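You operate a simulated robot arm through the tools that you are given. There is no shell and no other tool. Be economical: measure what you need, move in short steps, check, and stop when the job is done.

You run a simulated two-armed robot. Do the job below in one go: nothing can be reset, and whatever is moved stays where it is left.

TASK
Raise the pins, square the pack with both pushers and clamp them.

The check looks at the end state, three seconds after you hand in, the way a careful person would. Anything else that was tipped, shoved, dropped, spilled or broken makes it a failure.

THE ROBOT
Two 7-joint arms with fingered hands on one trunk, on a base that drives. Base frame: it is fixed to the floor where the robot stands at the start and does not move with it; the origin is under the middle of the robot, x ahead of it, y to its left, z up. Readings come in m, rad, newtons and seconds.
The left shoulder is at the start at [0.114, 0.152, 0.969], the right one opposite. With the tool pointing down near the work surface each hand reaches from about 0.1 to 0.86 m from the robot's upright axis, wherever it stands, measured 20 degrees to its own side. Places, roughly: bed of the squaring deck [0.8, 0.2, 0.9]; front clamp [1, 0.1, 0.9]; front pusher [0.8, 0, 0.9]; pins lever [0.5, 0.1, 0.9]; side clamp [1.1, 0.3, 0.9]; side pusher [1, 0.2, 0.9]. Payload 3.8 kg a hand.
The TCP of each hand is the grasp point between the finger pads, 0.03 m short of the fingertips. In the tool frame z runs along the fingers and y along their closing line. Largest opening 0.104 m; the body of the gripper starts 0.035 m behind the TCP. The gripper is a hand of 5 fingers: y runs from the thumb to the fingers, the wrist lies at [-0.015, -0.104, -0.178] in the tool frame, and closing takes about 1.5 s.
Orientation is told as [roll, pitch, yaw] about the base's x, y, z axes, in that order, counted from this pose: with the fingers straight down and the wrist toward the robot, the tool's x, y and z point along [0, 1, 0], [1, 0, 0] and [0, 0, -1] of the base frame.

THE INTERFACE
- The arms move only by the tool step_arm. It takes "left_plan", "right_plan" or both (then of equal length, played together; a hand with none holds still); each is a list of rows, each an object (a shift or turn left out is 0, a gripper value left out holds the last) with "dp": the shift along the base's x, y, z in units of 50 mm (1.0 is 50 mm), a list of three; "rot": the turn, a rotation vector about the base's x, y, z in units of 8 degrees (1.0 is 8 degrees), a list of three. In form: [{"dp": [x, y, z], "rot": [ax, ay, az]}, ...]. A call has 1 to 8 rows; each row shifts and turns the commanded pose from where the row before left it. "left_jaw" and "right_jaw" are, for a hand that has rows, the closure, from 0 (fully open) to 1 (shut), set as the call begins (left out, the last holds). A call with a number of a shift or a turn outside -1 to 1 is refused whole. A row lasts 0.2 s, in which the tool goes at most 0.05 m and 0.15 rad; a call with a longer step from one row to the next is refused whole, and so is a gripper value outside its range. Where a pose cannot be reached the arm comes as near as it can. A force on the tool above 90 N (or 10 N above the force at the start of the call, whichever is more), or a blocked arm, ends the call early, and 0.2 s more pass. Each finger travels about 0.072 m/s and halts on what it meets, pressing with about 27 N; the grip force reading is that of the motor and also rises with nothing between the fingers. The clock runs only during rows and for 0.2 s after the last one: add rows that do not move to give the fingers time. The reply holds the time, the measured pose of the TCP, the force on the tool along the base axes, the opening and the grip force, in the units named above and with some noise, with the torque about the TCP (base axes, N m) and any sound that the robot's microphone picked up.
- Cameras (640 x 400 px; columns grow to the right, rows downward): "scene" is now at [0.2646, 0.0121, 1.1437]; the picture's right is [0.11, -0.99, -0.04], its down [-0.23, 0.02, -0.97] and it looks along [0.97, 0.11, -0.23] (base axes); focal length 214 px, centre (320, 200). "left" rides on the left gripper at [-0.08, -0.078, -0.141] in its tool frame; the picture's right is [-0.78, -0.30, 0.56], its down [0.53, -0.78, 0.33] and it looks along [0.33, 0.56, 0.76] (tool axes); focal length 247 px, centre (320, 200). "right" rides on the right gripper at [0.08, -0.078, -0.141] in its tool frame; the picture's right is [-0.78, 0.30, -0.56], its down [-0.53, -0.78, 0.33] and it looks along [-0.33, 0.56, 0.76] (tool axes); focal length 247 px, centre (320, 200). There is no depth. A picture from a camera that has moved, and an enlarged one, comes with that camera's place and axes in the base frame and with its lens.
- snapshot(camera): a new picture of that camera. The clock stands still meanwhile.
- lift_body(by): slides the trunk up (or, below 0, down) by that many m; the arms and the scene camera ride with it, the base frame stays. It gives what a move gives, with no picture.
- steer(legs): drives the robot by 1 to 6 legs, each [ahead, left, turn to the left] in m, m and rad, along the robot's own axes; the way and the turn of a leg run together, so that a leg with both is an arc; at most 1.5 m and 3.142 rad a leg. The arms and the cameras ride along, it lands a little off, and it stops where it bumps. It gives what a move gives.
- curl_fingers(index, middle, ring, little, thumb_bend, thumb_turn, hand): sets how far each is bent, from 0 (flat) to 1 (curled in); at 0.3 the hand is open as for a grip, at 0.7 the pads meet at the TCP. One left out holds its place. A second passes; each finger stops where it meets its share of the squeeze, and holds until it gets a number again. A gripper value or a shape takes the hand back. It gives what a move gives, with no picture; readings hold the bend of each and the force on index, middle, ring, little, thumb and palm. thumb_turn goes from beside the hand (0) to across from the fingers (1), as for a grip.
- preshape(shape, hand): the hand has 5 fingers and takes this shape, open, in about a second: jaw (thumb against the fingers, like two jaws); tri (thumb and two fingers); tip (a fingertip pinch); poke (one finger out to press); point (the index stretched); flat (the hand flat); cup (the hand cupped); fist (a fist). The gripper value then closes the fingers along that shape, each until it touches; the sizes above hold for jaw. It gives what a move gives, with no picture.
- turn_head(pan, tilt): turns the head with the scene camera to pan (to the left, within 1.396 rad either way) and tilt (down, from -0.506 to 1.204), counted from straight ahead of the robot. It gives what a move gives.
- inspect(camera, box): a new picture of the part [left, top, right, bottom] of that camera's present view, enlarged. The clock stands still meanwhile.
- job_done(): hands the job in; it is judged then, once.

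Work in short steps. Places have to be worked out from the pictures, the camera data and where the tool is seen: move nearer, look again, correct. Check each grasp and each placing, and mend what went wrong. You have 120 turns and 108 pictures in all, those below and enlarged ones among them. Open the grippers and draw the arms clear of the work before you hand the job in, unless the task says otherwise; then end with one line.

The tools are called after ">>>" as a command line: name --argument value ..., lists and objects as JSON in quotes. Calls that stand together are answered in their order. step_arm: Moves the arms, as the interface text tells. Its arguments: {"type":"object","properties":{"left_plan":{"type":"array"},"left_jaw":{"type":"number"},"right_plan":{"type":"array"},"right_jaw":{"type":"number"}},"required":[]} The other tools are called the same way: lift_body (by) slides the trunk up or down; preshape (shape, hand) gives the hand a shape; curl_fingers (index, middle, ring, little, thumb_bend, thumb_turn, hand) moves the fingers one by one; steer (legs) drives the base; turn_head (pan, tilt) turns the head that bears the scene camera; snapshot (camera) takes a picture; inspect (camera, box) takes an enlarged picture of a part of a camera's view; job_done () hands the job in.

At the start:

```text
time: 0.0
left_ee_pos: [0.4861, 0.3358, 1.1973]
left_ee_rot: [0.0, 0.0, 0.001]
left_ft_force: [-0.2, -0.1, 0.5]
left_moment: [0.04, 0.02, -0.02]
left_width: 0.1039
left_grip_force: 0.1
left_shape: jaw
left_bend: [0.3, 0.3, 0.3, 0.3, 0.3, 0.98]
left_finger forces: [0.1, 0.1, 0.1, 0.1, 0.1, 0.1]
right_ee_pos: [0.4718, -0.1556, 1.2139]
right_ee_rot: [0.0, 0.0, -0.001]
right_ft_force: [-0.5, 0.9, 0.3]
right_moment: [-0.01, 0.0, 0.01]
right_width: 0.1039
right_grip_force: 0.0
right_shape: jaw
right_bend: [0.3, 0.3, 0.3, 0.3, 0.3, 0.98]
right_finger forces: [0.0, 0.0, 0.0, 0.0, 0.0, 0.0]
trunk travel left (down, up): [-0.075, 0.381]
robot x, y, heading: [-0.0008, -0.0002, 0.003]
head pan, tilt: [0.115, -0.143]
```

scene: 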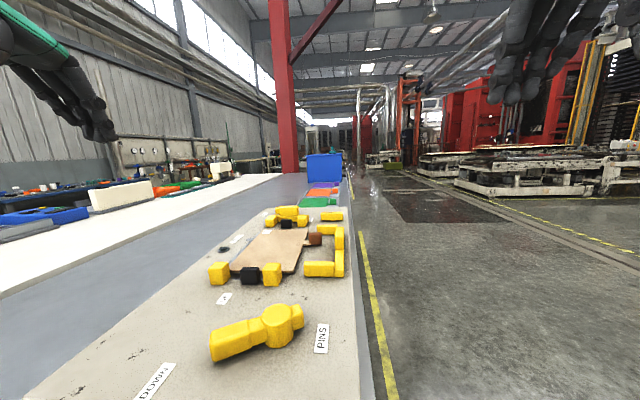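
right: 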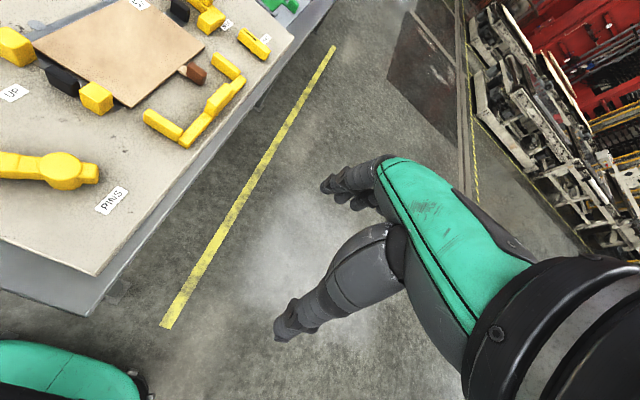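
left: 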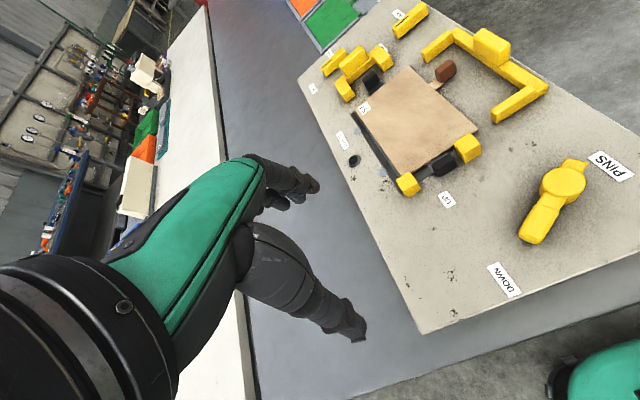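

I start by looking closely at the deck from the scene camera and the left hand camera.

>>> inspect --camera "scene" --box '[180, 190, 380, 315]'

>>> inspect --camera "left" --box '[300, 0, 640, 212]'

>>> inspect --camera "left" --box '[400, 120, 640, 320]'

```text
3.20 times, centred on (280, 252) of scene
camera zoom: at [0.2646, 0.0121, 1.1437], right [0.11, -0.99, -0.04], down [-0.23, 0.02, -0.97], along [0.97, 0.11, -0.23], focal length 686 px, centre (448, 32)
```

zoom: 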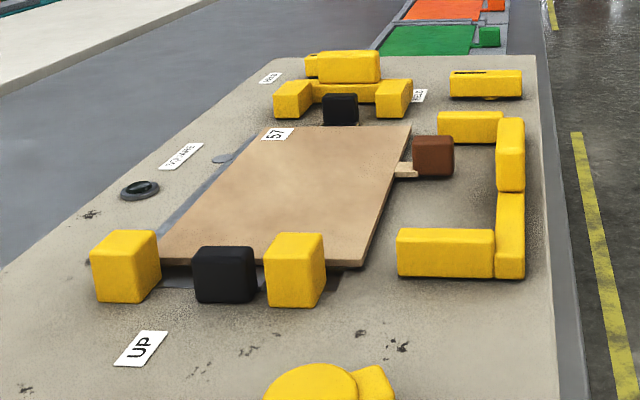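

```text
1.88 times, centred on (470, 106) of left
camera zoom: at [0.4074, 0.2574, 1.3378], right [-0.3, -0.78, -0.56], down [-0.78, 0.53, -0.33], along [0.56, 0.33, -0.76], focal length 465 px, centre (38, 377)
```

zoom: 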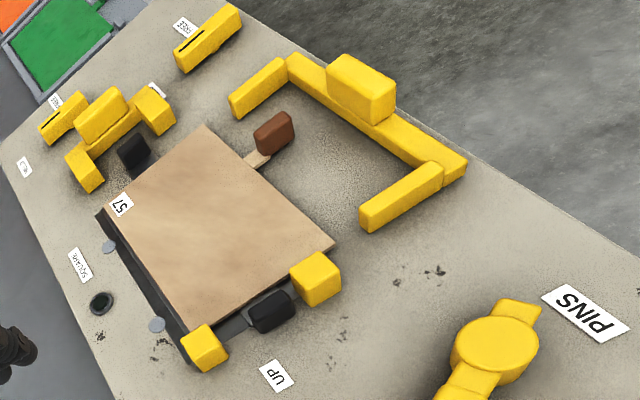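

```text
2.00 times, centred on (520, 220) of left
camera zoom: at [0.4074, 0.2574, 1.3378], right [-0.3, -0.78, -0.56], down [-0.78, 0.53, -0.33], along [0.56, 0.33, -0.76], focal length 494 px, centre (-80, 160)
```

zoom: 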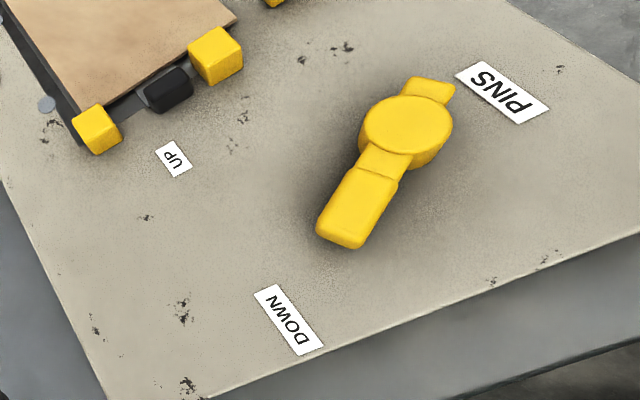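

The lever's hub is near (0.51, 0.11), with its handle pointing to DOWN at about 120°. The UP label lies at about 58°. I shape the left hand to a poke, bring it nearer and look again.

>>> preshape --hand "left" --shape "poke"

>>> step_arm --left_plan '[{"dp": [-0.5, -0.4, -0.5]}, {"dp": [-0.5, -0.4, -0.5]}, {"dp": [-0.5, -0.4, -0.5]}, {"dp": [0, -0.4, -0.5]}]'

>>> turn_head --pan 0.3 --tilt 0.6

>>> snapshot --camera "left"

>>> snapshot --camera "scene"

```text
time: 0.9
left_ee_pos: [0.4843, 0.3367, 1.1974]
left_ee_rot: [0.0, 0.0, 0.0]
left_ft_force: [0.2, -0.6, 0.0]
left_moment: [-0.01, 0.01, -0.01]
left_width: 0.0
left_grip_force: 0.1
left_shape: poke
left_bend: [0.7, 0.7, 0.99, 0.99, 1.0, 1.0]
left_finger forces: [0.0, 0.1, 0.1, 0.0, 0.0, 0.0]
right_ee_pos: [0.4718, -0.1576, 1.2127]
right_ee_rot: [0.0, -0.001, 0.0]
right_ft_force: [0.2, 0.7, -0.9]
right_moment: [-0.02, -0.01, -0.03]
right_width: 0.1036
right_grip_force: 0.1
right_shape: jaw
right_bend: [0.3, 0.3, 0.3, 0.3, 0.3, 0.98]
right_finger forces: [0.0, 0.1, 0.0, 0.0, 0.0, 0.0]
trunk travel left (down, up): [-0.075, 0.381]
robot x, y, heading: [0.0006, -0.0021, 0.004]
head pan, tilt: [0.115, -0.143]
```

```text
time: 1.9
left_ee_pos: [0.4122, 0.2553, 1.0963]
left_ee_rot: [-0.002, 0.001, 0.001]
left_ft_force: [-0.4, -0.4, 0.5]
left_moment: [-0.01, 0.02, -0.02]
left_width: 0.0002
left_grip_force: 0.1
left_shape: poke
left_bend: [0.7, 0.7, 0.99, 0.99, 1.0, 1.0]
left_finger forces: [0.0, 0.1, 0.0, 0.0, 0.0, 0.1]
right_ee_pos: [0.4724, -0.1568, 1.212]
right_ee_rot: [0.0, 0.002, 0.0]
right_ft_force: [1.3, -0.6, -0.1]
right_moment: [0.02, -0.01, -0.01]
right_width: 0.1039
right_grip_force: 0.0
right_shape: jaw
right_bend: [0.3, 0.3, 0.3, 0.3, 0.3, 0.98]
right_finger forces: [0.0, 0.1, 0.0, 0.1, 0.0, 0.1]
trunk travel left (down, up): [-0.075, 0.381]
robot x, y, heading: [-0.0052, 0.002, 0.002]
head pan, tilt: [0.115, -0.143]
```

```text
time: 3.0
left_ee_pos: [0.4116, 0.2563, 1.0977]
left_ee_rot: [-0.001, 0.0, 0.0]
left_ft_force: [-0.3, -0.4, 0.7]
left_moment: [0.03, 0.03, -0.01]
left_width: 0.0003
left_grip_force: 0.1
left_shape: poke
left_bend: [0.7, 0.7, 0.99, 0.99, 1.0, 1.0]
left_finger forces: [0.0, 0.0, 0.0, 0.0, 0.1, 0.1]
right_ee_pos: [0.4712, -0.156, 1.214]
right_ee_rot: [0.001, 0.0, 0.0]
right_ft_force: [0.2, -0.2, -0.7]
right_moment: [-0.02, -0.01, -0.04]
right_width: 0.1037
right_grip_force: 0.0
right_shape: jaw
right_bend: [0.3, 0.3, 0.3, 0.3, 0.3, 0.98]
right_finger forces: [0.0, 0.0, 0.1, 0.0, 0.1, 0.0]
trunk travel left (down, up): [-0.075, 0.381]
robot x, y, heading: [-0.0026, -0.0009, -0.006]
head pan, tilt: [0.3, 0.6]
```

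```text
101 pictures are left
camera left: at [0.3342, 0.1768, 1.2387], right [-0.3, -0.78, -0.56], down [-0.78, 0.53, -0.33], along [0.56, 0.33, -0.76], focal length 247 px, centre (320, 200)
```

left: 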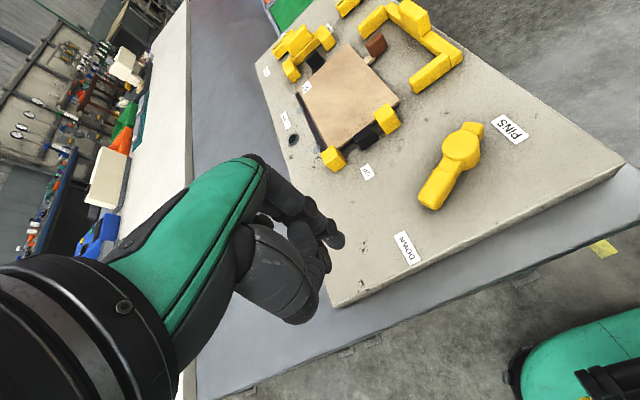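

```text
100 pictures are left
camera scene: at [0.2391, 0.0284, 1.0809], right [0.27, -0.96, -0.11], down [-0.81, -0.17, -0.57], along [0.52, 0.24, -0.82], focal length 214 px, centre (320, 200)
```

scene: 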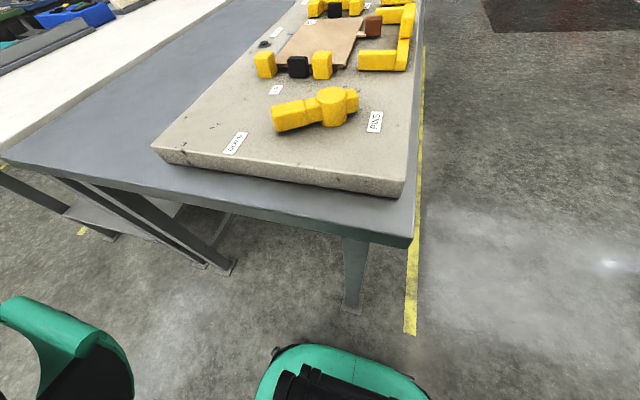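

Triangulation puts the hub top at (0.507, 0.106, 0.925), with the slab surface at about 0.893. I lower the poke fingers on the near side of the handle.

>>> step_arm --left_plan '[{"dp": [0, -0.7, 0]}, {"dp": [0, -0.7, 0]}, {"dp": [-0.1, -0.7, -0.4]}, {"dp": [0, 0, -0.8]}, {"dp": [0, 0, -0.8]}, {"dp": [0, 0, -0.8]}, {"dp": [0, 0, -0.45]}, {"dp": [0, 0, 0]}]'

>>> snapshot --camera "left"

>>> snapshot --camera "scene"

```text
time: 4.8
left_ee_pos: [0.4118, 0.1501, 0.9398]
left_ee_rot: [-0.001, 0.001, 0.0]
left_ft_force: [0.7, -0.9, -0.1]
left_moment: [-0.03, -0.03, 0.0]
left_width: 0.0
left_grip_force: 0.1
left_shape: poke
left_bend: [0.7, 0.7, 0.99, 0.99, 1.0, 1.0]
left_finger forces: [0.1, 0.1, 0.0, 0.0, 0.0, 0.1]
left hand out of reach, approached as far as the arm can: row 7
right_ee_pos: [0.4729, -0.1574, 1.213]
right_ee_rot: [0.0, 0.001, 0.0]
right_ft_force: [-0.3, -0.2, -1.0]
right_moment: [-0.02, 0.03, -0.01]
right_width: 0.1036
right_grip_force: 0.0
right_shape: jaw
right_bend: [0.3, 0.3, 0.3, 0.3, 0.3, 0.98]
right_finger forces: [0.1, 0.1, 0.1, 0.1, 0.1, 0.1]
trunk travel left (down, up): [-0.075, 0.381]
robot x, y, heading: [-0.0002, 0.0011, 0.0]
head pan, tilt: [0.3, 0.6]
```

```text
99 pictures are left
camera left: at [0.3359, 0.0708, 1.0801], right [-0.3, -0.78, -0.56], down [-0.78, 0.54, -0.33], along [0.55, 0.33, -0.76], focal length 247 px, centre (320, 200)
```

left: 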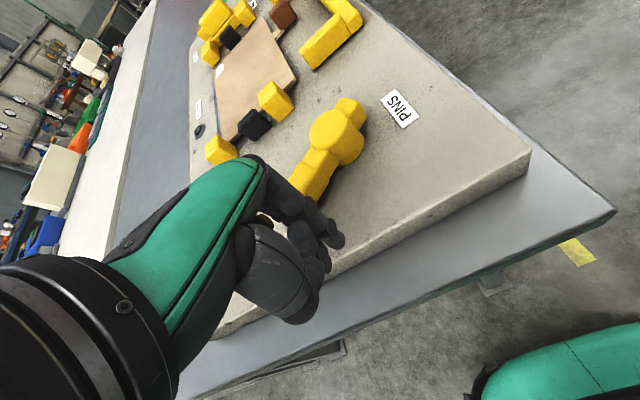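

```text
98 pictures are left
camera scene: at [0.239, 0.0283, 1.081], right [0.27, -0.96, -0.11], down [-0.81, -0.17, -0.57], along [0.52, 0.24, -0.82], focal length 214 px, centre (320, 200)
```

scene: 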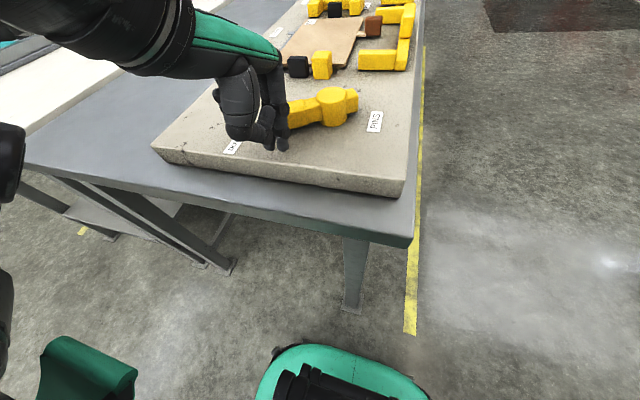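

The fingers are on the near side of the handle, a little high because of the arm's reach limit. I try going slightly lower while moving toward the handle.

>>> step_arm --left_plan '[{"dp": [0.15, 0.05, -0.1]}, {"dp": [0.15, 0.05, -0.08]}, {"dp": [0, 0, 0]}]'

>>> inspect --camera "left" --box '[220, 80, 420, 280]'

>>> inspect --camera "scene" --box '[200, 60, 400, 185]'

```text
time: 5.6
left_ee_pos: [0.4275, 0.1557, 0.9312]
left_ee_rot: [0.0, 0.0, -0.001]
left_ft_force: [0.4, -0.6, -0.5]
left_moment: [0.0, 0.01, 0.0]
left_width: 0.0
left_grip_force: 0.1
left_shape: poke
left_bend: [0.7, 0.7, 0.99, 0.99, 1.0, 1.0]
left_finger forces: [0.0, 0.1, 0.1, 0.0, 0.0, 0.0]
right_ee_pos: [0.4715, -0.1576, 1.2132]
right_ee_rot: [-0.001, -0.001, -0.001]
right_ft_force: [-1.0, 0.2, 0.1]
right_moment: [-0.03, -0.01, -0.01]
right_width: 0.1036
right_grip_force: 0.1
right_shape: jaw
right_bend: [0.3, 0.3, 0.3, 0.3, 0.3, 0.98]
right_finger forces: [0.0, 0.0, 0.0, 0.0, 0.0, 0.1]
trunk travel left (down, up): [-0.075, 0.381]
robot x, y, heading: [0.0025, -0.003, -0.001]
head pan, tilt: [0.3, 0.6]
```

```text
2.00 times, centred on (320, 180) of left
camera zoom: at [0.3507, 0.076, 1.0715], right [-0.3, -0.78, -0.56], down [-0.78, 0.53, -0.33], along [0.56, 0.33, -0.76], focal length 494 px, centre (320, 240)
```

zoom: 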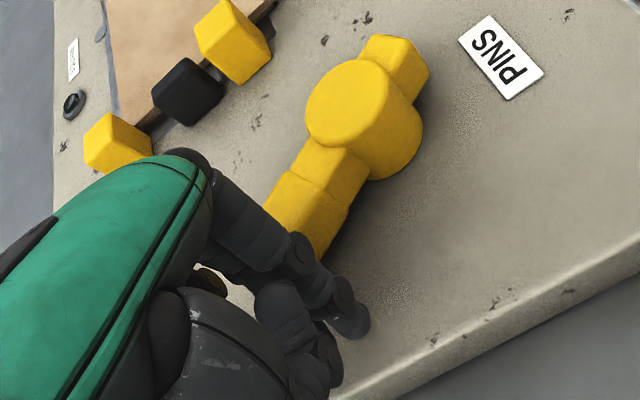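

```text
3.20 times, centred on (300, 122) of scene
camera zoom: at [0.239, 0.0283, 1.0809], right [0.27, -0.96, -0.11], down [-0.81, -0.17, -0.57], along [0.52, 0.24, -0.82], focal length 686 px, centre (384, 448)
```

zoom: 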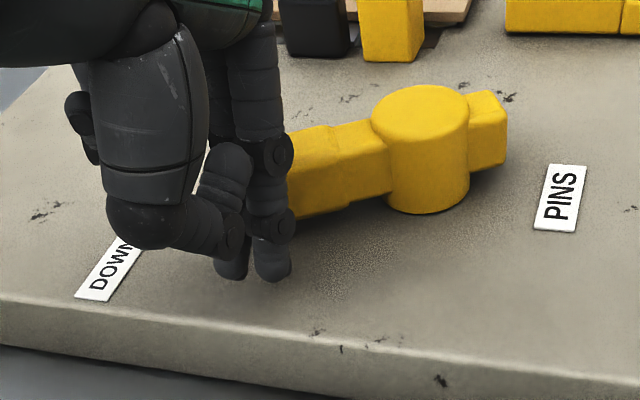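

The fingers sit against the handle near the surface. I push along the arc toward UP.

>>> step_arm --left_plan '[{"dp": [0.35, 0.15, 0]}, {"dp": [0.35, 0.15, 0]}, {"dp": [0.35, 0.1, 0]}, {"dp": [0, 0, 0]}]'

>>> inspect --camera "scene" --box '[200, 40, 400, 165]'

```text
time: 6.6
left_ee_pos: [0.4784, 0.1747, 0.931]
left_ee_rot: [0.001, 0.002, -0.001]
left_ft_force: [-1.5, -0.7, 1.4]
left_moment: [0.0, 0.0, 0.03]
left_width: 0.0
left_grip_force: 0.0
left_shape: poke
left_bend: [0.7, 0.7, 0.99, 0.99, 1.0, 1.0]
left_finger forces: [0.0, 1.1, 0.1, 0.1, 0.1, 0.1]
right_ee_pos: [0.471, -0.1564, 1.2139]
right_ee_rot: [0.0, 0.001, 0.001]
right_ft_force: [0.3, -0.2, -0.4]
right_moment: [-0.02, 0.01, 0.0]
right_width: 0.1038
right_grip_force: 0.2
right_shape: jaw
right_bend: [0.3, 0.3, 0.3, 0.3, 0.3, 0.98]
right_finger forces: [0.1, 0.0, 0.0, 0.0, 0.0, 0.1]
trunk travel left (down, up): [-0.075, 0.381]
robot x, y, heading: [0.0008, -0.0018, 0.001]
head pan, tilt: [0.3, 0.6]
```

```text
3.20 times, centred on (300, 102) of scene
camera zoom: at [0.2388, 0.0283, 1.0809], right [0.27, -0.96, -0.11], down [-0.81, -0.17, -0.57], along [0.52, 0.24, -0.82], focal length 686 px, centre (384, 512)
```

zoom: 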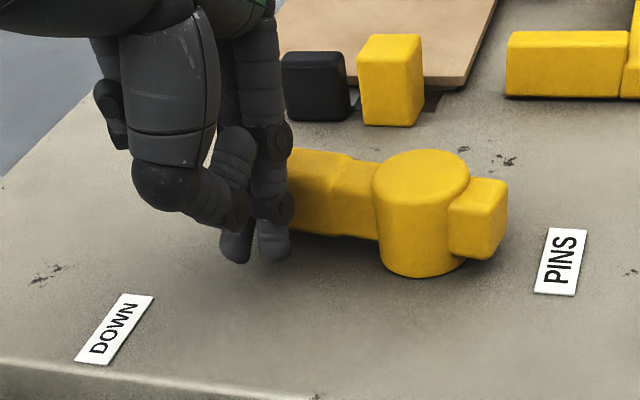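

The lever moves with the push and the force is small. I keep going toward UP.

>>> step_arm --left_plan '[{"dp": [0.35, 0.05, 0]}, {"dp": [0.35, 0.0, 0]}, {"dp": [0.3, -0.1, 0]}, {"dp": [0, 0, 0]}]'

>>> inspect --camera "scene" --box '[200, 40, 400, 165]'

```text
time: 7.6
left_ee_pos: [0.5254, 0.174, 0.935]
left_ee_rot: [0.0, -0.007, 0.005]
left_ft_force: [-15.6, 11.5, 9.8]
left_moment: [0.1, 0.06, 0.03]
left_width: 0.0
left_grip_force: 0.1
left_shape: poke
left_bend: [0.7, 0.7, 0.99, 0.99, 1.0, 1.0]
left_finger forces: [9.8, 11.8, 0.0, 0.0, 0.0, 0.0]
right_ee_pos: [0.4676, -0.1544, 1.216]
right_ee_rot: [-0.002, -0.004, 0.002]
right_ft_force: [1.1, 0.1, -0.3]
right_moment: [-0.02, 0.02, 0.0]
right_width: 0.1039
right_grip_force: 0.1
right_shape: jaw
right_bend: [0.3, 0.3, 0.3, 0.3, 0.3, 0.98]
right_finger forces: [0.0, 0.1, 0.1, 0.0, 0.0, 0.0]
trunk travel left (down, up): [-0.075, 0.381]
robot x, y, heading: [-0.0012, -0.0018, 0.002]
head pan, tilt: [0.3, 0.6]
```

```text
3.20 times, centred on (300, 102) of scene
camera zoom: at [0.2352, 0.0302, 1.082], right [0.28, -0.96, -0.11], down [-0.8, -0.17, -0.57], along [0.53, 0.24, -0.81], focal length 686 px, centre (384, 512)
```

zoom: 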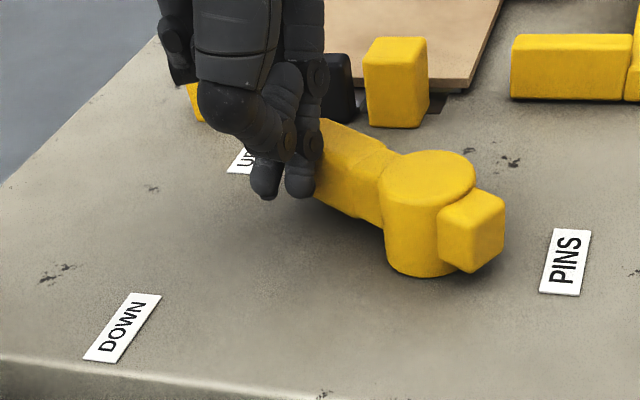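

A force of 19 N, pointing back along the sweep, suggests the end stop. I back off, lift and look.

>>> step_arm --left_plan '[{"dp": [-0.5, 0.2, 0]}, {"dp": [-0.3, 0.2, 0.6]}, {"dp": [0, 0.5, 1]}, {"dp": [0, 0.5, 1]}, {"dp": [0, 0.6, 1]}, {"dp": [0, 0.6, 1]}]'

>>> snapshot --camera "left"

>>> snapshot --camera "scene"

```text
refused: row 3 steps farther than a row can; nothing moved
```

```text
93 pictures are left
camera left: at [0.4479, 0.0944, 1.075], right [-0.29, -0.78, -0.56], down [-0.78, 0.53, -0.34], along [0.56, 0.34, -0.76], focal length 247 px, centre (320, 200)
```

left: 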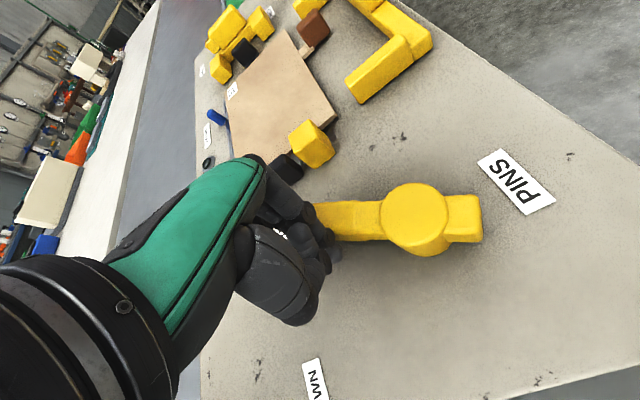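

```text
92 pictures are left
camera scene: at [0.2352, 0.0302, 1.082], right [0.28, -0.96, -0.11], down [-0.8, -0.17, -0.57], along [0.53, 0.24, -0.81], focal length 214 px, centre (320, 200)
```

scene: 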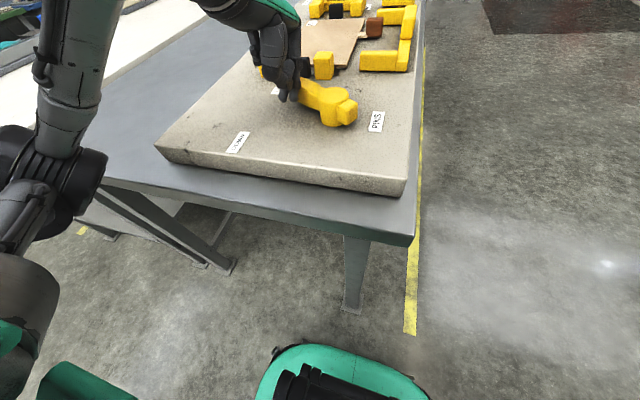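

A blue pin now stands up at the bed's left edge, so the pins have risen. I back the hand off in smaller rows.

>>> step_arm --left_plan '[{"dp": [-0.5, 0.2, 0]}, {"dp": [-0.3, 0.2, 0.6]}, {"dp": [0, 0.3, 0.8]}, {"dp": [0, 0.3, 0.9]}, {"dp": [0, 0.4, 0.9]}, {"dp": [0, 0.4, 0.9]}]'

>>> snapshot --camera "left"

```text
time: 9.0
left_ee_pos: [0.4892, 0.2599, 1.1367]
left_ee_rot: [0.0, 0.0, 0.0]
left_ft_force: [0.7, 0.3, 0.5]
left_moment: [0.0, -0.02, -0.04]
left_width: 0.0
left_grip_force: 0.1
left_shape: poke
left_bend: [0.7, 0.7, 0.99, 0.99, 1.0, 1.0]
left_finger forces: [0.0, 0.0, 0.0, 0.0, 0.0, 0.0]
right_ee_pos: [0.4707, -0.1563, 1.2134]
right_ee_rot: [0.001, 0.001, 0.0]
right_ft_force: [-0.7, -0.3, 0.2]
right_moment: [0.01, -0.03, 0.02]
right_width: 0.1038
right_grip_force: 0.0
right_shape: jaw
right_bend: [0.3, 0.3, 0.3, 0.3, 0.3, 0.98]
right_finger forces: [0.0, 0.1, 0.0, 0.1, 0.0, 0.0]
trunk travel left (down, up): [-0.075, 0.381]
robot x, y, heading: [0.001, -0.0011, 0.002]
head pan, tilt: [0.3, 0.6]
```

```text
91 pictures are left
camera left: at [0.412, 0.1805, 1.2781], right [-0.3, -0.78, -0.56], down [-0.78, 0.54, -0.33], along [0.56, 0.33, -0.76], focal length 247 px, centre (320, 200)
```

left: 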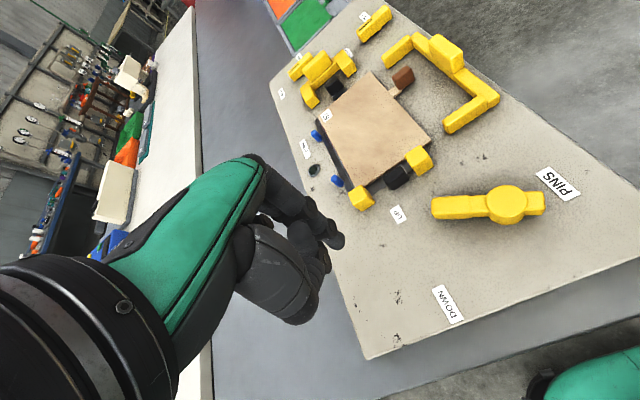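

Both pins are up and the lever rests at UP, about 55°. I now drive around to the right side of the bench and face the deck.

>>> preshape --hand "left" --shape "jaw"

>>> steer --legs '[[0, -0.55, 0], [0.88, 0, 0], [0, 0, 1.571]]'

>>> turn_head --pan 0.0 --tilt 0.6

>>> snapshot --camera "scene"

```text
time: 9.9
left_ee_pos: [0.4898, 0.2591, 1.1374]
left_ee_rot: [0.0, 0.0, 0.003]
left_ft_force: [-0.5, 0.7, -0.1]
left_moment: [-0.03, -0.02, 0.0]
left_width: 0.1042
left_grip_force: 0.0
left_shape: jaw
left_bend: [0.3, 0.3, 0.3, 0.3, 0.3, 0.98]
left_finger forces: [0.0, 0.0, 0.0, 0.0, 0.0, 0.1]
right_ee_pos: [0.4714, -0.1571, 1.2142]
right_ee_rot: [0.0, -0.001, 0.0]
right_ft_force: [-0.7, -0.2, -0.2]
right_moment: [0.01, 0.01, 0.0]
right_width: 0.1037
right_grip_force: 0.0
right_shape: jaw
right_bend: [0.3, 0.3, 0.3, 0.3, 0.3, 0.98]
right_finger forces: [0.0, 0.1, 0.0, 0.1, 0.0, 0.0]
trunk travel left (down, up): [-0.075, 0.381]
robot x, y, heading: [-0.0008, 0.0009, 0.001]
head pan, tilt: [0.3, 0.6]
```

```text
time: 21.2
left_ee_pos: [0.6275, -0.0471, 1.1378]
left_ee_rot: [0.001, -0.002, 1.584]
left_ft_force: [0.7, -0.1, -0.9]
left_moment: [-0.01, 0.0, 0.02]
left_width: 0.1039
left_grip_force: 0.0
left_shape: jaw
left_bend: [0.3, 0.3, 0.3, 0.3, 0.3, 0.98]
left_finger forces: [0.0, 0.0, 0.0, 0.0, 0.1, 0.1]
right_ee_pos: [1.0435, -0.0618, 1.213]
right_ee_rot: [0.0, 0.001, 1.585]
right_ft_force: [0.2, -0.6, -0.7]
right_moment: [0.01, -0.02, -0.03]
right_width: 0.1037
right_grip_force: 0.1
right_shape: jaw
right_bend: [0.3, 0.3, 0.3, 0.3, 0.3, 0.98]
right_finger forces: [0.0, 0.0, 0.1, 0.0, 0.0, 0.0]
trunk travel left (down, up): [-0.075, 0.381]
robot x, y, heading: [0.8961, -0.5339, 1.583]
head pan, tilt: [0.3, 0.6]
```

```text
time: 22.0
left_ee_pos: [0.6282, -0.049, 1.1367]
left_ee_rot: [-0.001, 0.0, 1.586]
left_ft_force: [0.6, -0.6, -0.5]
left_moment: [0.02, 0.03, -0.02]
left_width: 0.1039
left_grip_force: 0.0
left_shape: jaw
left_bend: [0.3, 0.3, 0.3, 0.3, 0.3, 0.98]
left_finger forces: [0.0, 0.0, 0.1, 0.0, 0.0, 0.0]
right_ee_pos: [1.0435, -0.0613, 1.2126]
right_ee_rot: [-0.001, 0.0, 1.586]
right_ft_force: [-0.5, 0.3, -0.3]
right_moment: [0.01, -0.03, -0.01]
right_width: 0.1035
right_grip_force: 0.0
right_shape: jaw
right_bend: [0.3, 0.3, 0.3, 0.3, 0.3, 0.98]
right_finger forces: [0.1, 0.0, 0.0, 0.0, 0.0, 0.1]
trunk travel left (down, up): [-0.075, 0.381]
robot x, y, heading: [0.8939, -0.5403, 1.584]
head pan, tilt: [0.0, 0.6]
```

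```text
90 pictures are left
camera scene: at [0.8897, -0.2896, 1.0794], right [1.0, 0.01, 0.0], down [0.01, -0.83, -0.56], along [-0.01, 0.56, -0.83], focal length 214 px, centre (320, 200)
```

scene: 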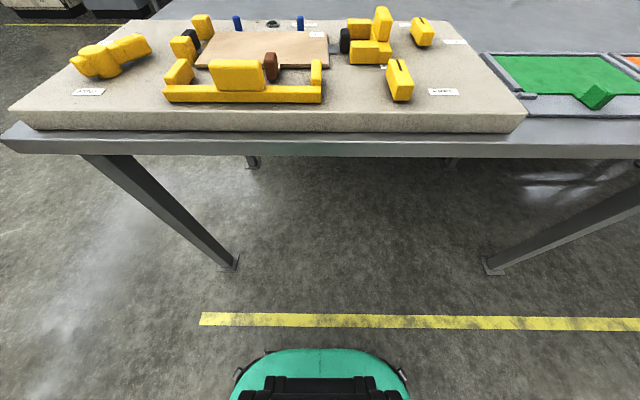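

The robot now faces the deck from the right. I drive a little closer and raise the trunk for a better view.

>>> steer --legs '[[0.13, 0, -0.012]]'

>>> lift_body --by 0.2

>>> turn_head --pan 0.0 --tilt 0.65

>>> snapshot --camera "scene"

>>> snapshot --camera "right"

>>> snapshot --camera "left"

```text
time: 23.2
left_ee_pos: [0.633, 0.0853, 1.1382]
left_ee_rot: [0.001, 0.0, 1.571]
left_ft_force: [-0.2, -0.2, 0.8]
left_moment: [0.01, 0.02, 0.01]
left_width: 0.104
left_grip_force: 0.1
left_shape: jaw
left_bend: [0.3, 0.3, 0.3, 0.3, 0.3, 0.98]
left_finger forces: [0.0, 0.1, 0.1, 0.0, 0.0, 0.0]
right_ee_pos: [1.0504, 0.0667, 1.2134]
right_ee_rot: [-0.001, 0.001, 1.57]
right_ft_force: [0.2, 0.2, -0.2]
right_moment: [-0.03, -0.01, 0.0]
right_width: 0.1037
right_grip_force: 0.1
right_shape: jaw
right_bend: [0.3, 0.3, 0.3, 0.3, 0.3, 0.98]
right_finger forces: [0.1, 0.1, 0.0, 0.1, 0.0, 0.0]
trunk travel left (down, up): [-0.075, 0.381]
robot x, y, heading: [0.8973, -0.4057, 1.57]
head pan, tilt: [0.0, 0.6]
```

```text
time: 25.4
left_ee_pos: [0.6323, 0.0858, 1.3366]
left_ee_rot: [0.0, -0.002, 1.572]
left_ft_force: [0.2, -1.1, -0.1]
left_moment: [0.01, -0.03, 0.01]
left_width: 0.1039
left_grip_force: 0.0
left_shape: jaw
left_bend: [0.3, 0.3, 0.3, 0.3, 0.3, 0.98]
left_finger forces: [0.0, 0.0, 0.0, 0.0, 0.0, 0.1]
right_ee_pos: [1.0498, 0.0656, 1.4127]
right_ee_rot: [-0.001, 0.0, 1.571]
right_ft_force: [0.3, 0.5, 0.8]
right_moment: [-0.01, -0.02, 0.0]
right_width: 0.1037
right_grip_force: 0.1
right_shape: jaw
right_bend: [0.3, 0.3, 0.3, 0.3, 0.3, 0.98]
right_finger forces: [0.0, 0.1, 0.1, 0.1, 0.1, 0.0]
trunk travel left (down, up): [-0.275, 0.181]
robot x, y, heading: [0.8944, -0.4062, 1.571]
head pan, tilt: [0.0, 0.6]
```

```text
time: 26.0
left_ee_pos: [0.6328, 0.0839, 1.3362]
left_ee_rot: [0.0, 0.0, 1.571]
left_ft_force: [-0.2, 0.7, 0.2]
left_moment: [0.01, 0.02, -0.02]
left_width: 0.1039
left_grip_force: 0.1
left_shape: jaw
left_bend: [0.3, 0.3, 0.3, 0.3, 0.3, 0.98]
left_finger forces: [0.0, 0.1, 0.0, 0.0, 0.1, 0.0]
right_ee_pos: [1.0503, 0.0664, 1.4134]
right_ee_rot: [0.001, 0.001, 1.57]
right_ft_force: [-0.3, -0.2, -0.6]
right_moment: [0.04, 0.04, -0.03]
right_width: 0.1036
right_grip_force: 0.1
right_shape: jaw
right_bend: [0.3, 0.3, 0.3, 0.3, 0.3, 0.98]
right_finger forces: [0.0, 0.0, 0.0, 0.0, 0.0, 0.1]
trunk travel left (down, up): [-0.275, 0.181]
robot x, y, heading: [0.8891, -0.4061, 1.572]
head pan, tilt: [0.0, 0.649]
```

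```text
89 pictures are left
camera scene: at [0.892, -0.278, 1.3384], right [1.0, 0.0, 0.0], down [0.0, -0.67, -0.74], along [0.0, 0.74, -0.67], focal length 214 px, centre (320, 200)
```

scene: 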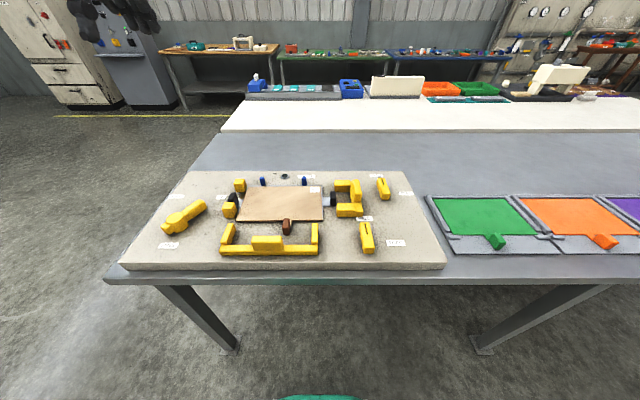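

```text
88 pictures are left
camera right: at [0.9683, -0.0116, 1.5546], right [0.78, 0.3, 0.56], down [0.54, -0.78, -0.33], along [0.33, 0.56, -0.76], focal length 247 px, centre (320, 200)
```

right: 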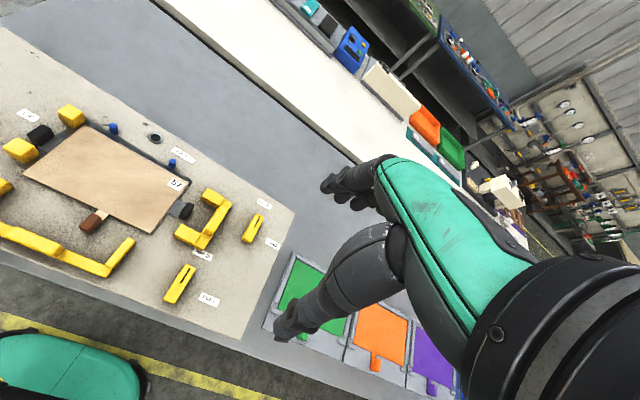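

```text
87 pictures are left
camera left: at [0.7139, 0.0073, 1.4774], right [0.78, -0.3, -0.56], down [-0.53, -0.78, -0.33], along [-0.33, 0.56, -0.76], focal length 247 px, centre (320, 200)
```

left: 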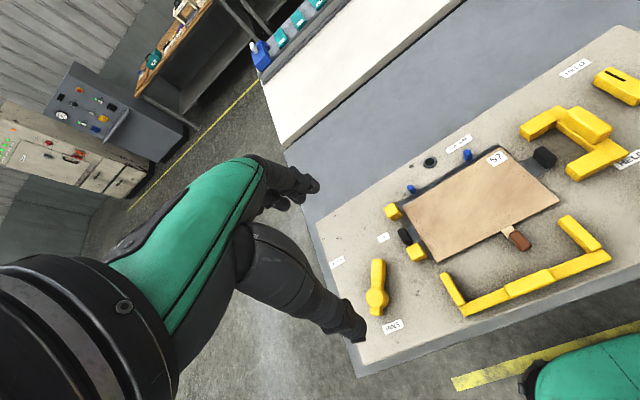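

The view is good. I enlarge the deck parts to read the labels and understand the mechanism.

>>> inspect --camera "scene" --box '[210, 165, 330, 265]'

>>> inspect --camera "scene" --box '[310, 165, 430, 265]'

>>> inspect --camera "right" --box '[0, 80, 300, 320]'

>>> inspect --camera "left" --box '[500, 40, 640, 180]'

```text
4.00 times, centred on (270, 215) of scene
camera zoom: at [0.892, -0.278, 1.3384], right [1.0, 0.0, 0.0], down [0.0, -0.67, -0.74], along [0.0, 0.74, -0.67], focal length 858 px, centre (520, 140)
```

zoom: 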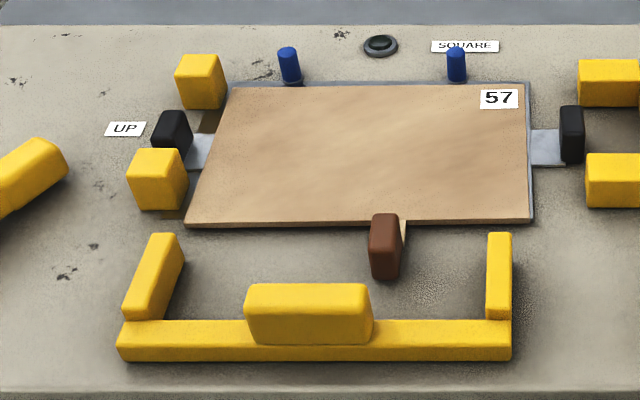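

```text
4.00 times, centred on (370, 215) of scene
camera zoom: at [0.892, -0.278, 1.3384], right [1.0, 0.0, 0.0], down [0.0, -0.67, -0.74], along [0.0, 0.74, -0.67], focal length 858 px, centre (120, 140)
```

zoom: 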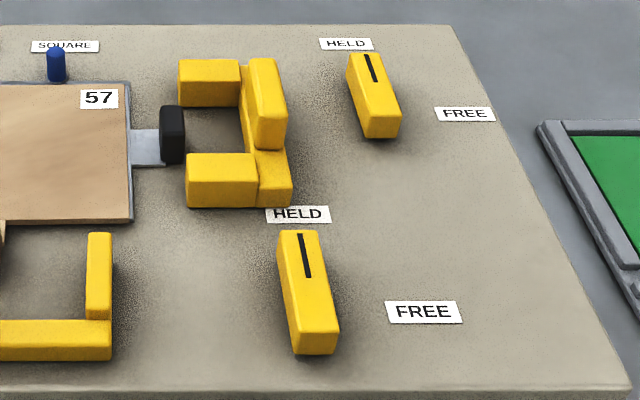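

```text
1.67 times, centred on (150, 200) of right
camera zoom: at [0.9683, -0.0116, 1.5546], right [0.78, 0.3, 0.56], down [0.54, -0.78, -0.33], along [0.33, 0.56, -0.76], focal length 412 px, centre (603, 200)
```

zoom: 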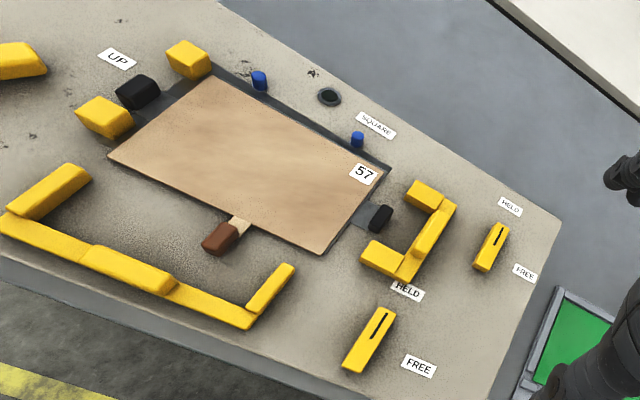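

```text
2.86 times, centred on (570, 110) of left
camera zoom: at [0.7139, 0.0073, 1.4774], right [0.78, -0.3, -0.56], down [-0.53, -0.78, -0.33], along [-0.33, 0.56, -0.76], focal length 706 px, centre (-394, 457)
```

zoom: 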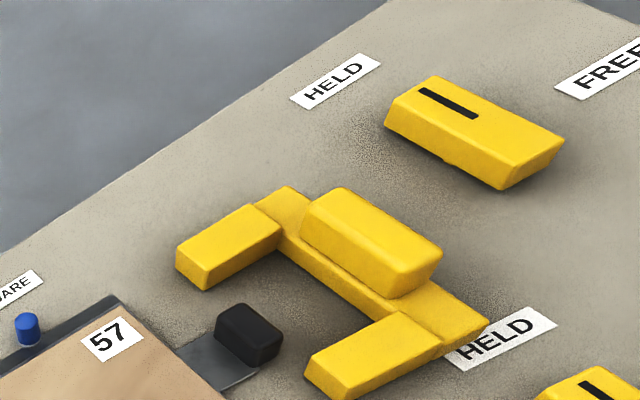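

The lamp by SQUARE is dark. The U-shaped pushers need to travel to the pack, front in +y and side in −x. The clamps appear to be pointer bars near (1.006, 0.05) and (1.087, 0.235), with their marks toward HELD. I lower the trunk to see them closer.

>>> lift_body --by -0.15

>>> inspect --camera "right" --box '[60, 150, 360, 350]'

>>> inspect --camera "scene" --box '[320, 130, 440, 230]'

```text
time: 27.8
left_ee_pos: [0.6338, 0.0831, 1.1876]
left_ee_rot: [0.001, -0.002, 1.571]
left_ft_force: [0.3, 0.2, 1.0]
left_moment: [0.02, -0.01, 0.0]
left_width: 0.1042
left_grip_force: 0.0
left_shape: jaw
left_bend: [0.3, 0.3, 0.3, 0.3, 0.3, 0.98]
left_finger forces: [0.1, 0.0, 0.0, 0.0, 0.0, 0.1]
right_ee_pos: [1.049, 0.0649, 1.2626]
right_ee_rot: [0.001, 0.0, 1.571]
right_ft_force: [1.0, 0.3, 0.4]
right_moment: [-0.01, -0.02, 0.0]
right_width: 0.1035
right_grip_force: 0.0
right_shape: jaw
right_bend: [0.3, 0.3, 0.3, 0.3, 0.3, 0.98]
right_finger forces: [0.1, 0.0, 0.0, 0.0, 0.1, 0.0]
trunk travel left (down, up): [-0.125, 0.331]
robot x, y, heading: [0.8928, -0.4027, 1.57]
head pan, tilt: [0.0, 0.649]
```

```text
2.00 times, centred on (210, 250) of right
camera zoom: at [0.9682, -0.0129, 1.4052], right [0.78, 0.3, 0.56], down [0.54, -0.78, -0.33], along [0.33, 0.56, -0.76], focal length 494 px, centre (540, 100)
```

zoom: 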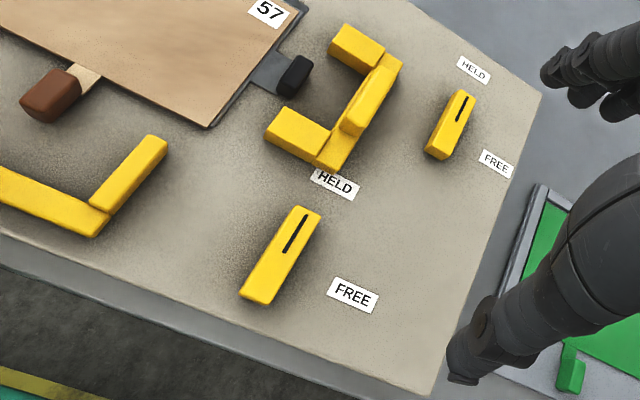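

```text
4.00 times, centred on (380, 180) of scene
camera zoom: at [0.892, -0.1978, 1.1502], right [1.0, 0.0, 0.0], down [0.0, -0.8, -0.59], along [0.0, 0.59, -0.8], focal length 858 px, centre (80, 280)
```

zoom: 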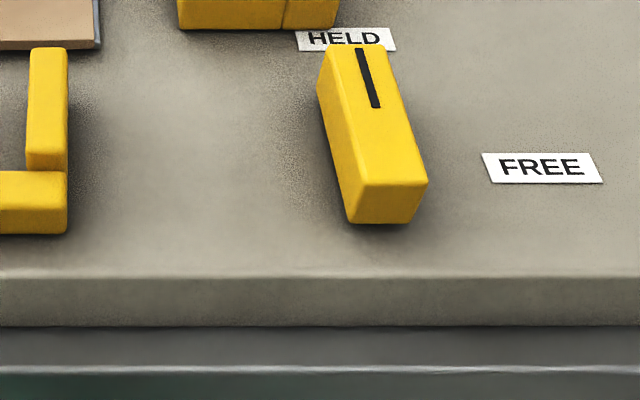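

The front clamp is a low knob bar with its top at z ≈ 0.917. It is centred on (1.006, 0.057), with the pointer at +y on HELD. It seems to lock the pusher, so I free it first. I shape the right hand to a poke and bring it down to the left of the bar.

>>> preshape --hand "right" --shape "poke"

>>> step_arm --right_plan '[{"dp": [-0.5, 0.1, -0.8]}, {"dp": [-0.5, 0.1, -0.8]}, {"dp": [-0.5, 0.1, -0.8]}, {"dp": [-0.4, 0.1, -0.8]}, {"dp": [0, 0, -0.9]}, {"dp": [0, 0, -0.9]}, {"dp": [0, 0, -0.9]}, {"dp": [0, 0, 0]}]'

>>> inspect --camera "scene" --box '[280, 130, 440, 230]'

>>> snapshot --camera "right"

```text
time: 28.7
left_ee_pos: [0.6332, 0.0834, 1.1867]
left_ee_rot: [0.0, 0.001, 1.572]
left_ft_force: [-0.2, 0.2, 0.7]
left_moment: [0.02, -0.01, 0.0]
left_width: 0.1037
left_grip_force: 0.0
left_shape: jaw
left_bend: [0.3, 0.3, 0.3, 0.3, 0.3, 0.98]
left_finger forces: [0.0, 0.0, 0.0, 0.0, 0.0, 0.1]
right_ee_pos: [1.049, 0.0666, 1.2626]
right_ee_rot: [0.0, 0.0, 1.57]
right_ft_force: [0.2, -0.2, -0.5]
right_moment: [0.01, 0.02, 0.01]
right_width: 0.0
right_grip_force: 0.0
right_shape: poke
right_bend: [0.7, 0.7, 0.99, 0.99, 1.0, 1.0]
right_finger forces: [0.0, 0.1, 0.0, 0.1, 0.0, 0.1]
trunk travel left (down, up): [-0.125, 0.331]
robot x, y, heading: [0.8943, -0.4096, 1.566]
head pan, tilt: [0.0, 0.649]
```

```text
time: 30.5
left_ee_pos: [0.6332, 0.0833, 1.1871]
left_ee_rot: [-0.001, 0.001, 1.571]
left_ft_force: [0.7, -0.7, -0.7]
left_moment: [-0.03, -0.02, -0.01]
left_width: 0.1041
left_grip_force: 0.1
left_shape: jaw
left_bend: [0.3, 0.3, 0.3, 0.3, 0.3, 0.98]
left_finger forces: [0.1, 0.0, 0.1, 0.0, 0.1, 0.1]
right_ee_pos: [0.9555, 0.0868, 0.9679]
right_ee_rot: [0.001, 0.0, 1.573]
right_ft_force: [0.1, 0.0, 0.3]
right_moment: [0.0, 0.01, -0.01]
right_width: 0.0001
right_grip_force: 0.0
right_shape: poke
right_bend: [0.7, 0.7, 0.99, 0.99, 1.0, 1.0]
right_finger forces: [0.1, 0.1, 0.0, 0.0, 0.0, 0.0]
trunk travel left (down, up): [-0.125, 0.331]
robot x, y, heading: [0.8914, -0.4042, 1.574]
head pan, tilt: [0.0, 0.649]
```

```text
4.00 times, centred on (360, 180) of scene
camera zoom: at [0.8919, -0.1975, 1.1501], right [1.0, 0.0, 0.0], down [0.0, -0.8, -0.59], along [0.0, 0.59, -0.8], focal length 858 px, centre (160, 280)
```

zoom: 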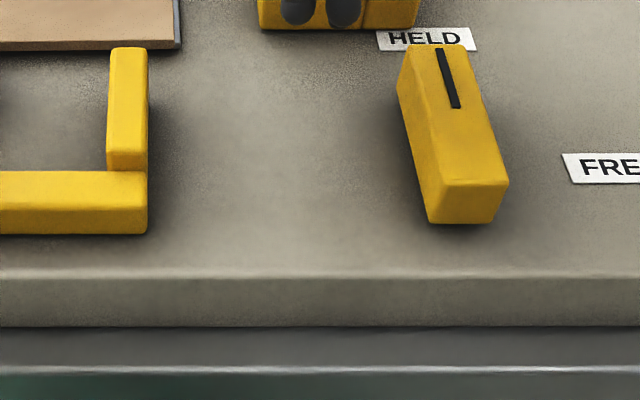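

```text
79 pictures are left
camera right: at [0.8751, 0.009, 1.1084], right [0.78, 0.3, 0.56], down [0.54, -0.78, -0.33], along [0.33, 0.56, -0.76], focal length 247 px, centre (320, 200)
```

right: 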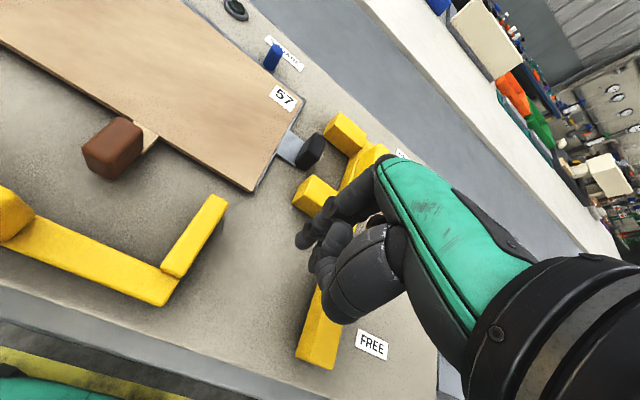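

The fingertips span x 0.937–0.976 at y about 0.097, so they sit just left of the bar's far end. I lower them and push the pointer end around toward FREE.

>>> step_arm --right_plan '[{"dp": [0, -0.05, -0.4]}, {"dp": [0, 0, -0.32]}, {"dp": [0.3, 0, 0]}, {"dp": [0.3, 0.03, 0]}, {"dp": [0.3, 0.05, 0]}, {"dp": [0, 0, 0]}]'

>>> inspect --camera "scene" --box '[280, 130, 440, 230]'

```text
time: 31.9
left_ee_pos: [0.6326, 0.0846, 1.1857]
left_ee_rot: [0.001, 0.001, 1.571]
left_ft_force: [-0.1, -0.5, -0.5]
left_moment: [0.02, 0.01, -0.01]
left_width: 0.1041
left_grip_force: 0.0
left_shape: jaw
left_bend: [0.3, 0.3, 0.3, 0.3, 0.3, 0.98]
left_finger forces: [0.0, 0.0, 0.0, 0.0, 0.0, 0.0]
right_ee_pos: [0.9986, 0.0881, 0.9326]
right_ee_rot: [-0.001, 0.001, 1.569]
right_ft_force: [-1.0, -0.5, 0.1]
right_moment: [-0.02, 0.0, 0.0]
right_width: 0.0
right_grip_force: 0.1
right_shape: poke
right_bend: [0.7, 0.7, 0.99, 0.99, 1.0, 1.0]
right_finger forces: [0.0, 0.1, 0.0, 0.1, 0.0, 0.0]
trunk travel left (down, up): [-0.125, 0.331]
robot x, y, heading: [0.8928, -0.4064, 1.568]
head pan, tilt: [0.0, 0.649]
```

```text
4.00 times, centred on (360, 180) of scene
camera zoom: at [0.8918, -0.1971, 1.15], right [1.0, 0.0, 0.0], down [0.0, -0.81, -0.59], along [0.0, 0.59, -0.81], focal length 858 px, centre (160, 280)
```

zoom: 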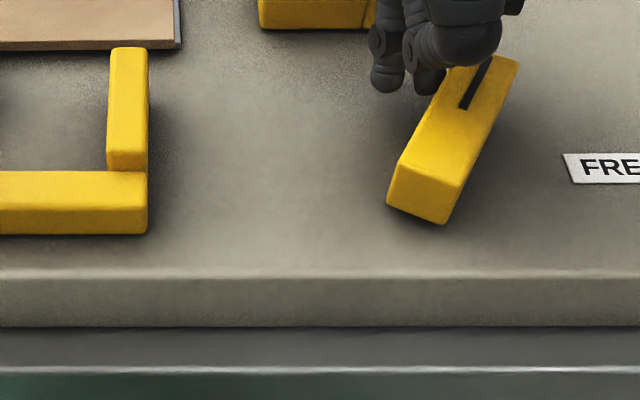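

The knob turns about its centre under a small force. I carry on around.

>>> step_arm --right_plan '[{"dp": [0.35, 0.0, 0]}, {"dp": [0.3, -0.08, 0]}, {"dp": [0.2, -0.15, 0]}, {"dp": [0.0, -0.18, 0]}, {"dp": [0, 0, 0]}]'

>>> inspect --camera "scene" --box '[280, 130, 440, 230]'

```text
time: 33.1
left_ee_pos: [0.6338, 0.0838, 1.1868]
left_ee_rot: [0.001, -0.001, 1.57]
left_ft_force: [0.0, 0.2, 0.1]
left_moment: [-0.01, 0.01, -0.01]
left_width: 0.1039
left_grip_force: 0.1
left_shape: jaw
left_bend: [0.3, 0.3, 0.3, 0.3, 0.3, 0.98]
left_finger forces: [0.0, 0.0, 0.0, 0.0, 0.0, 0.0]
right_ee_pos: [1.0415, 0.0677, 0.9338]
right_ee_rot: [-0.001, -0.001, 1.569]
right_ft_force: [1.1, 3.6, 3.2]
right_moment: [0.13, -0.01, -0.01]
right_width: 0.0
right_grip_force: 0.1
right_shape: poke
right_bend: [0.7, 0.7, 0.99, 0.99, 1.0, 1.0]
right_finger forces: [2.4, 2.6, 0.1, 0.0, 0.0, 0.1]
trunk travel left (down, up): [-0.125, 0.331]
robot x, y, heading: [0.8914, -0.4102, 1.571]
head pan, tilt: [0.0, 0.649]
```

```text
4.00 times, centred on (360, 180) of scene
camera zoom: at [0.8921, -0.1965, 1.1499], right [1.0, 0.0, 0.0], down [0.0, -0.81, -0.59], along [0.0, 0.59, -0.81], focal length 858 px, centre (160, 280)
```

zoom: 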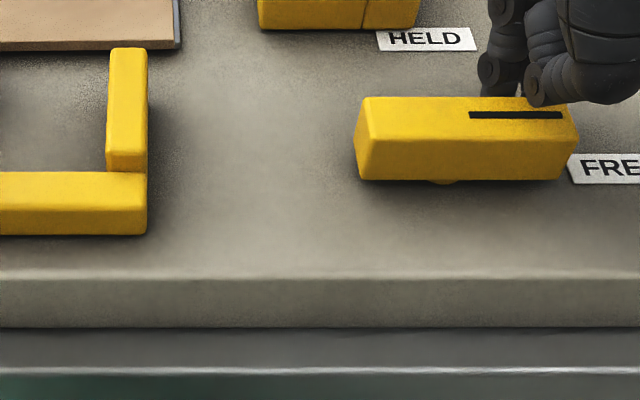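

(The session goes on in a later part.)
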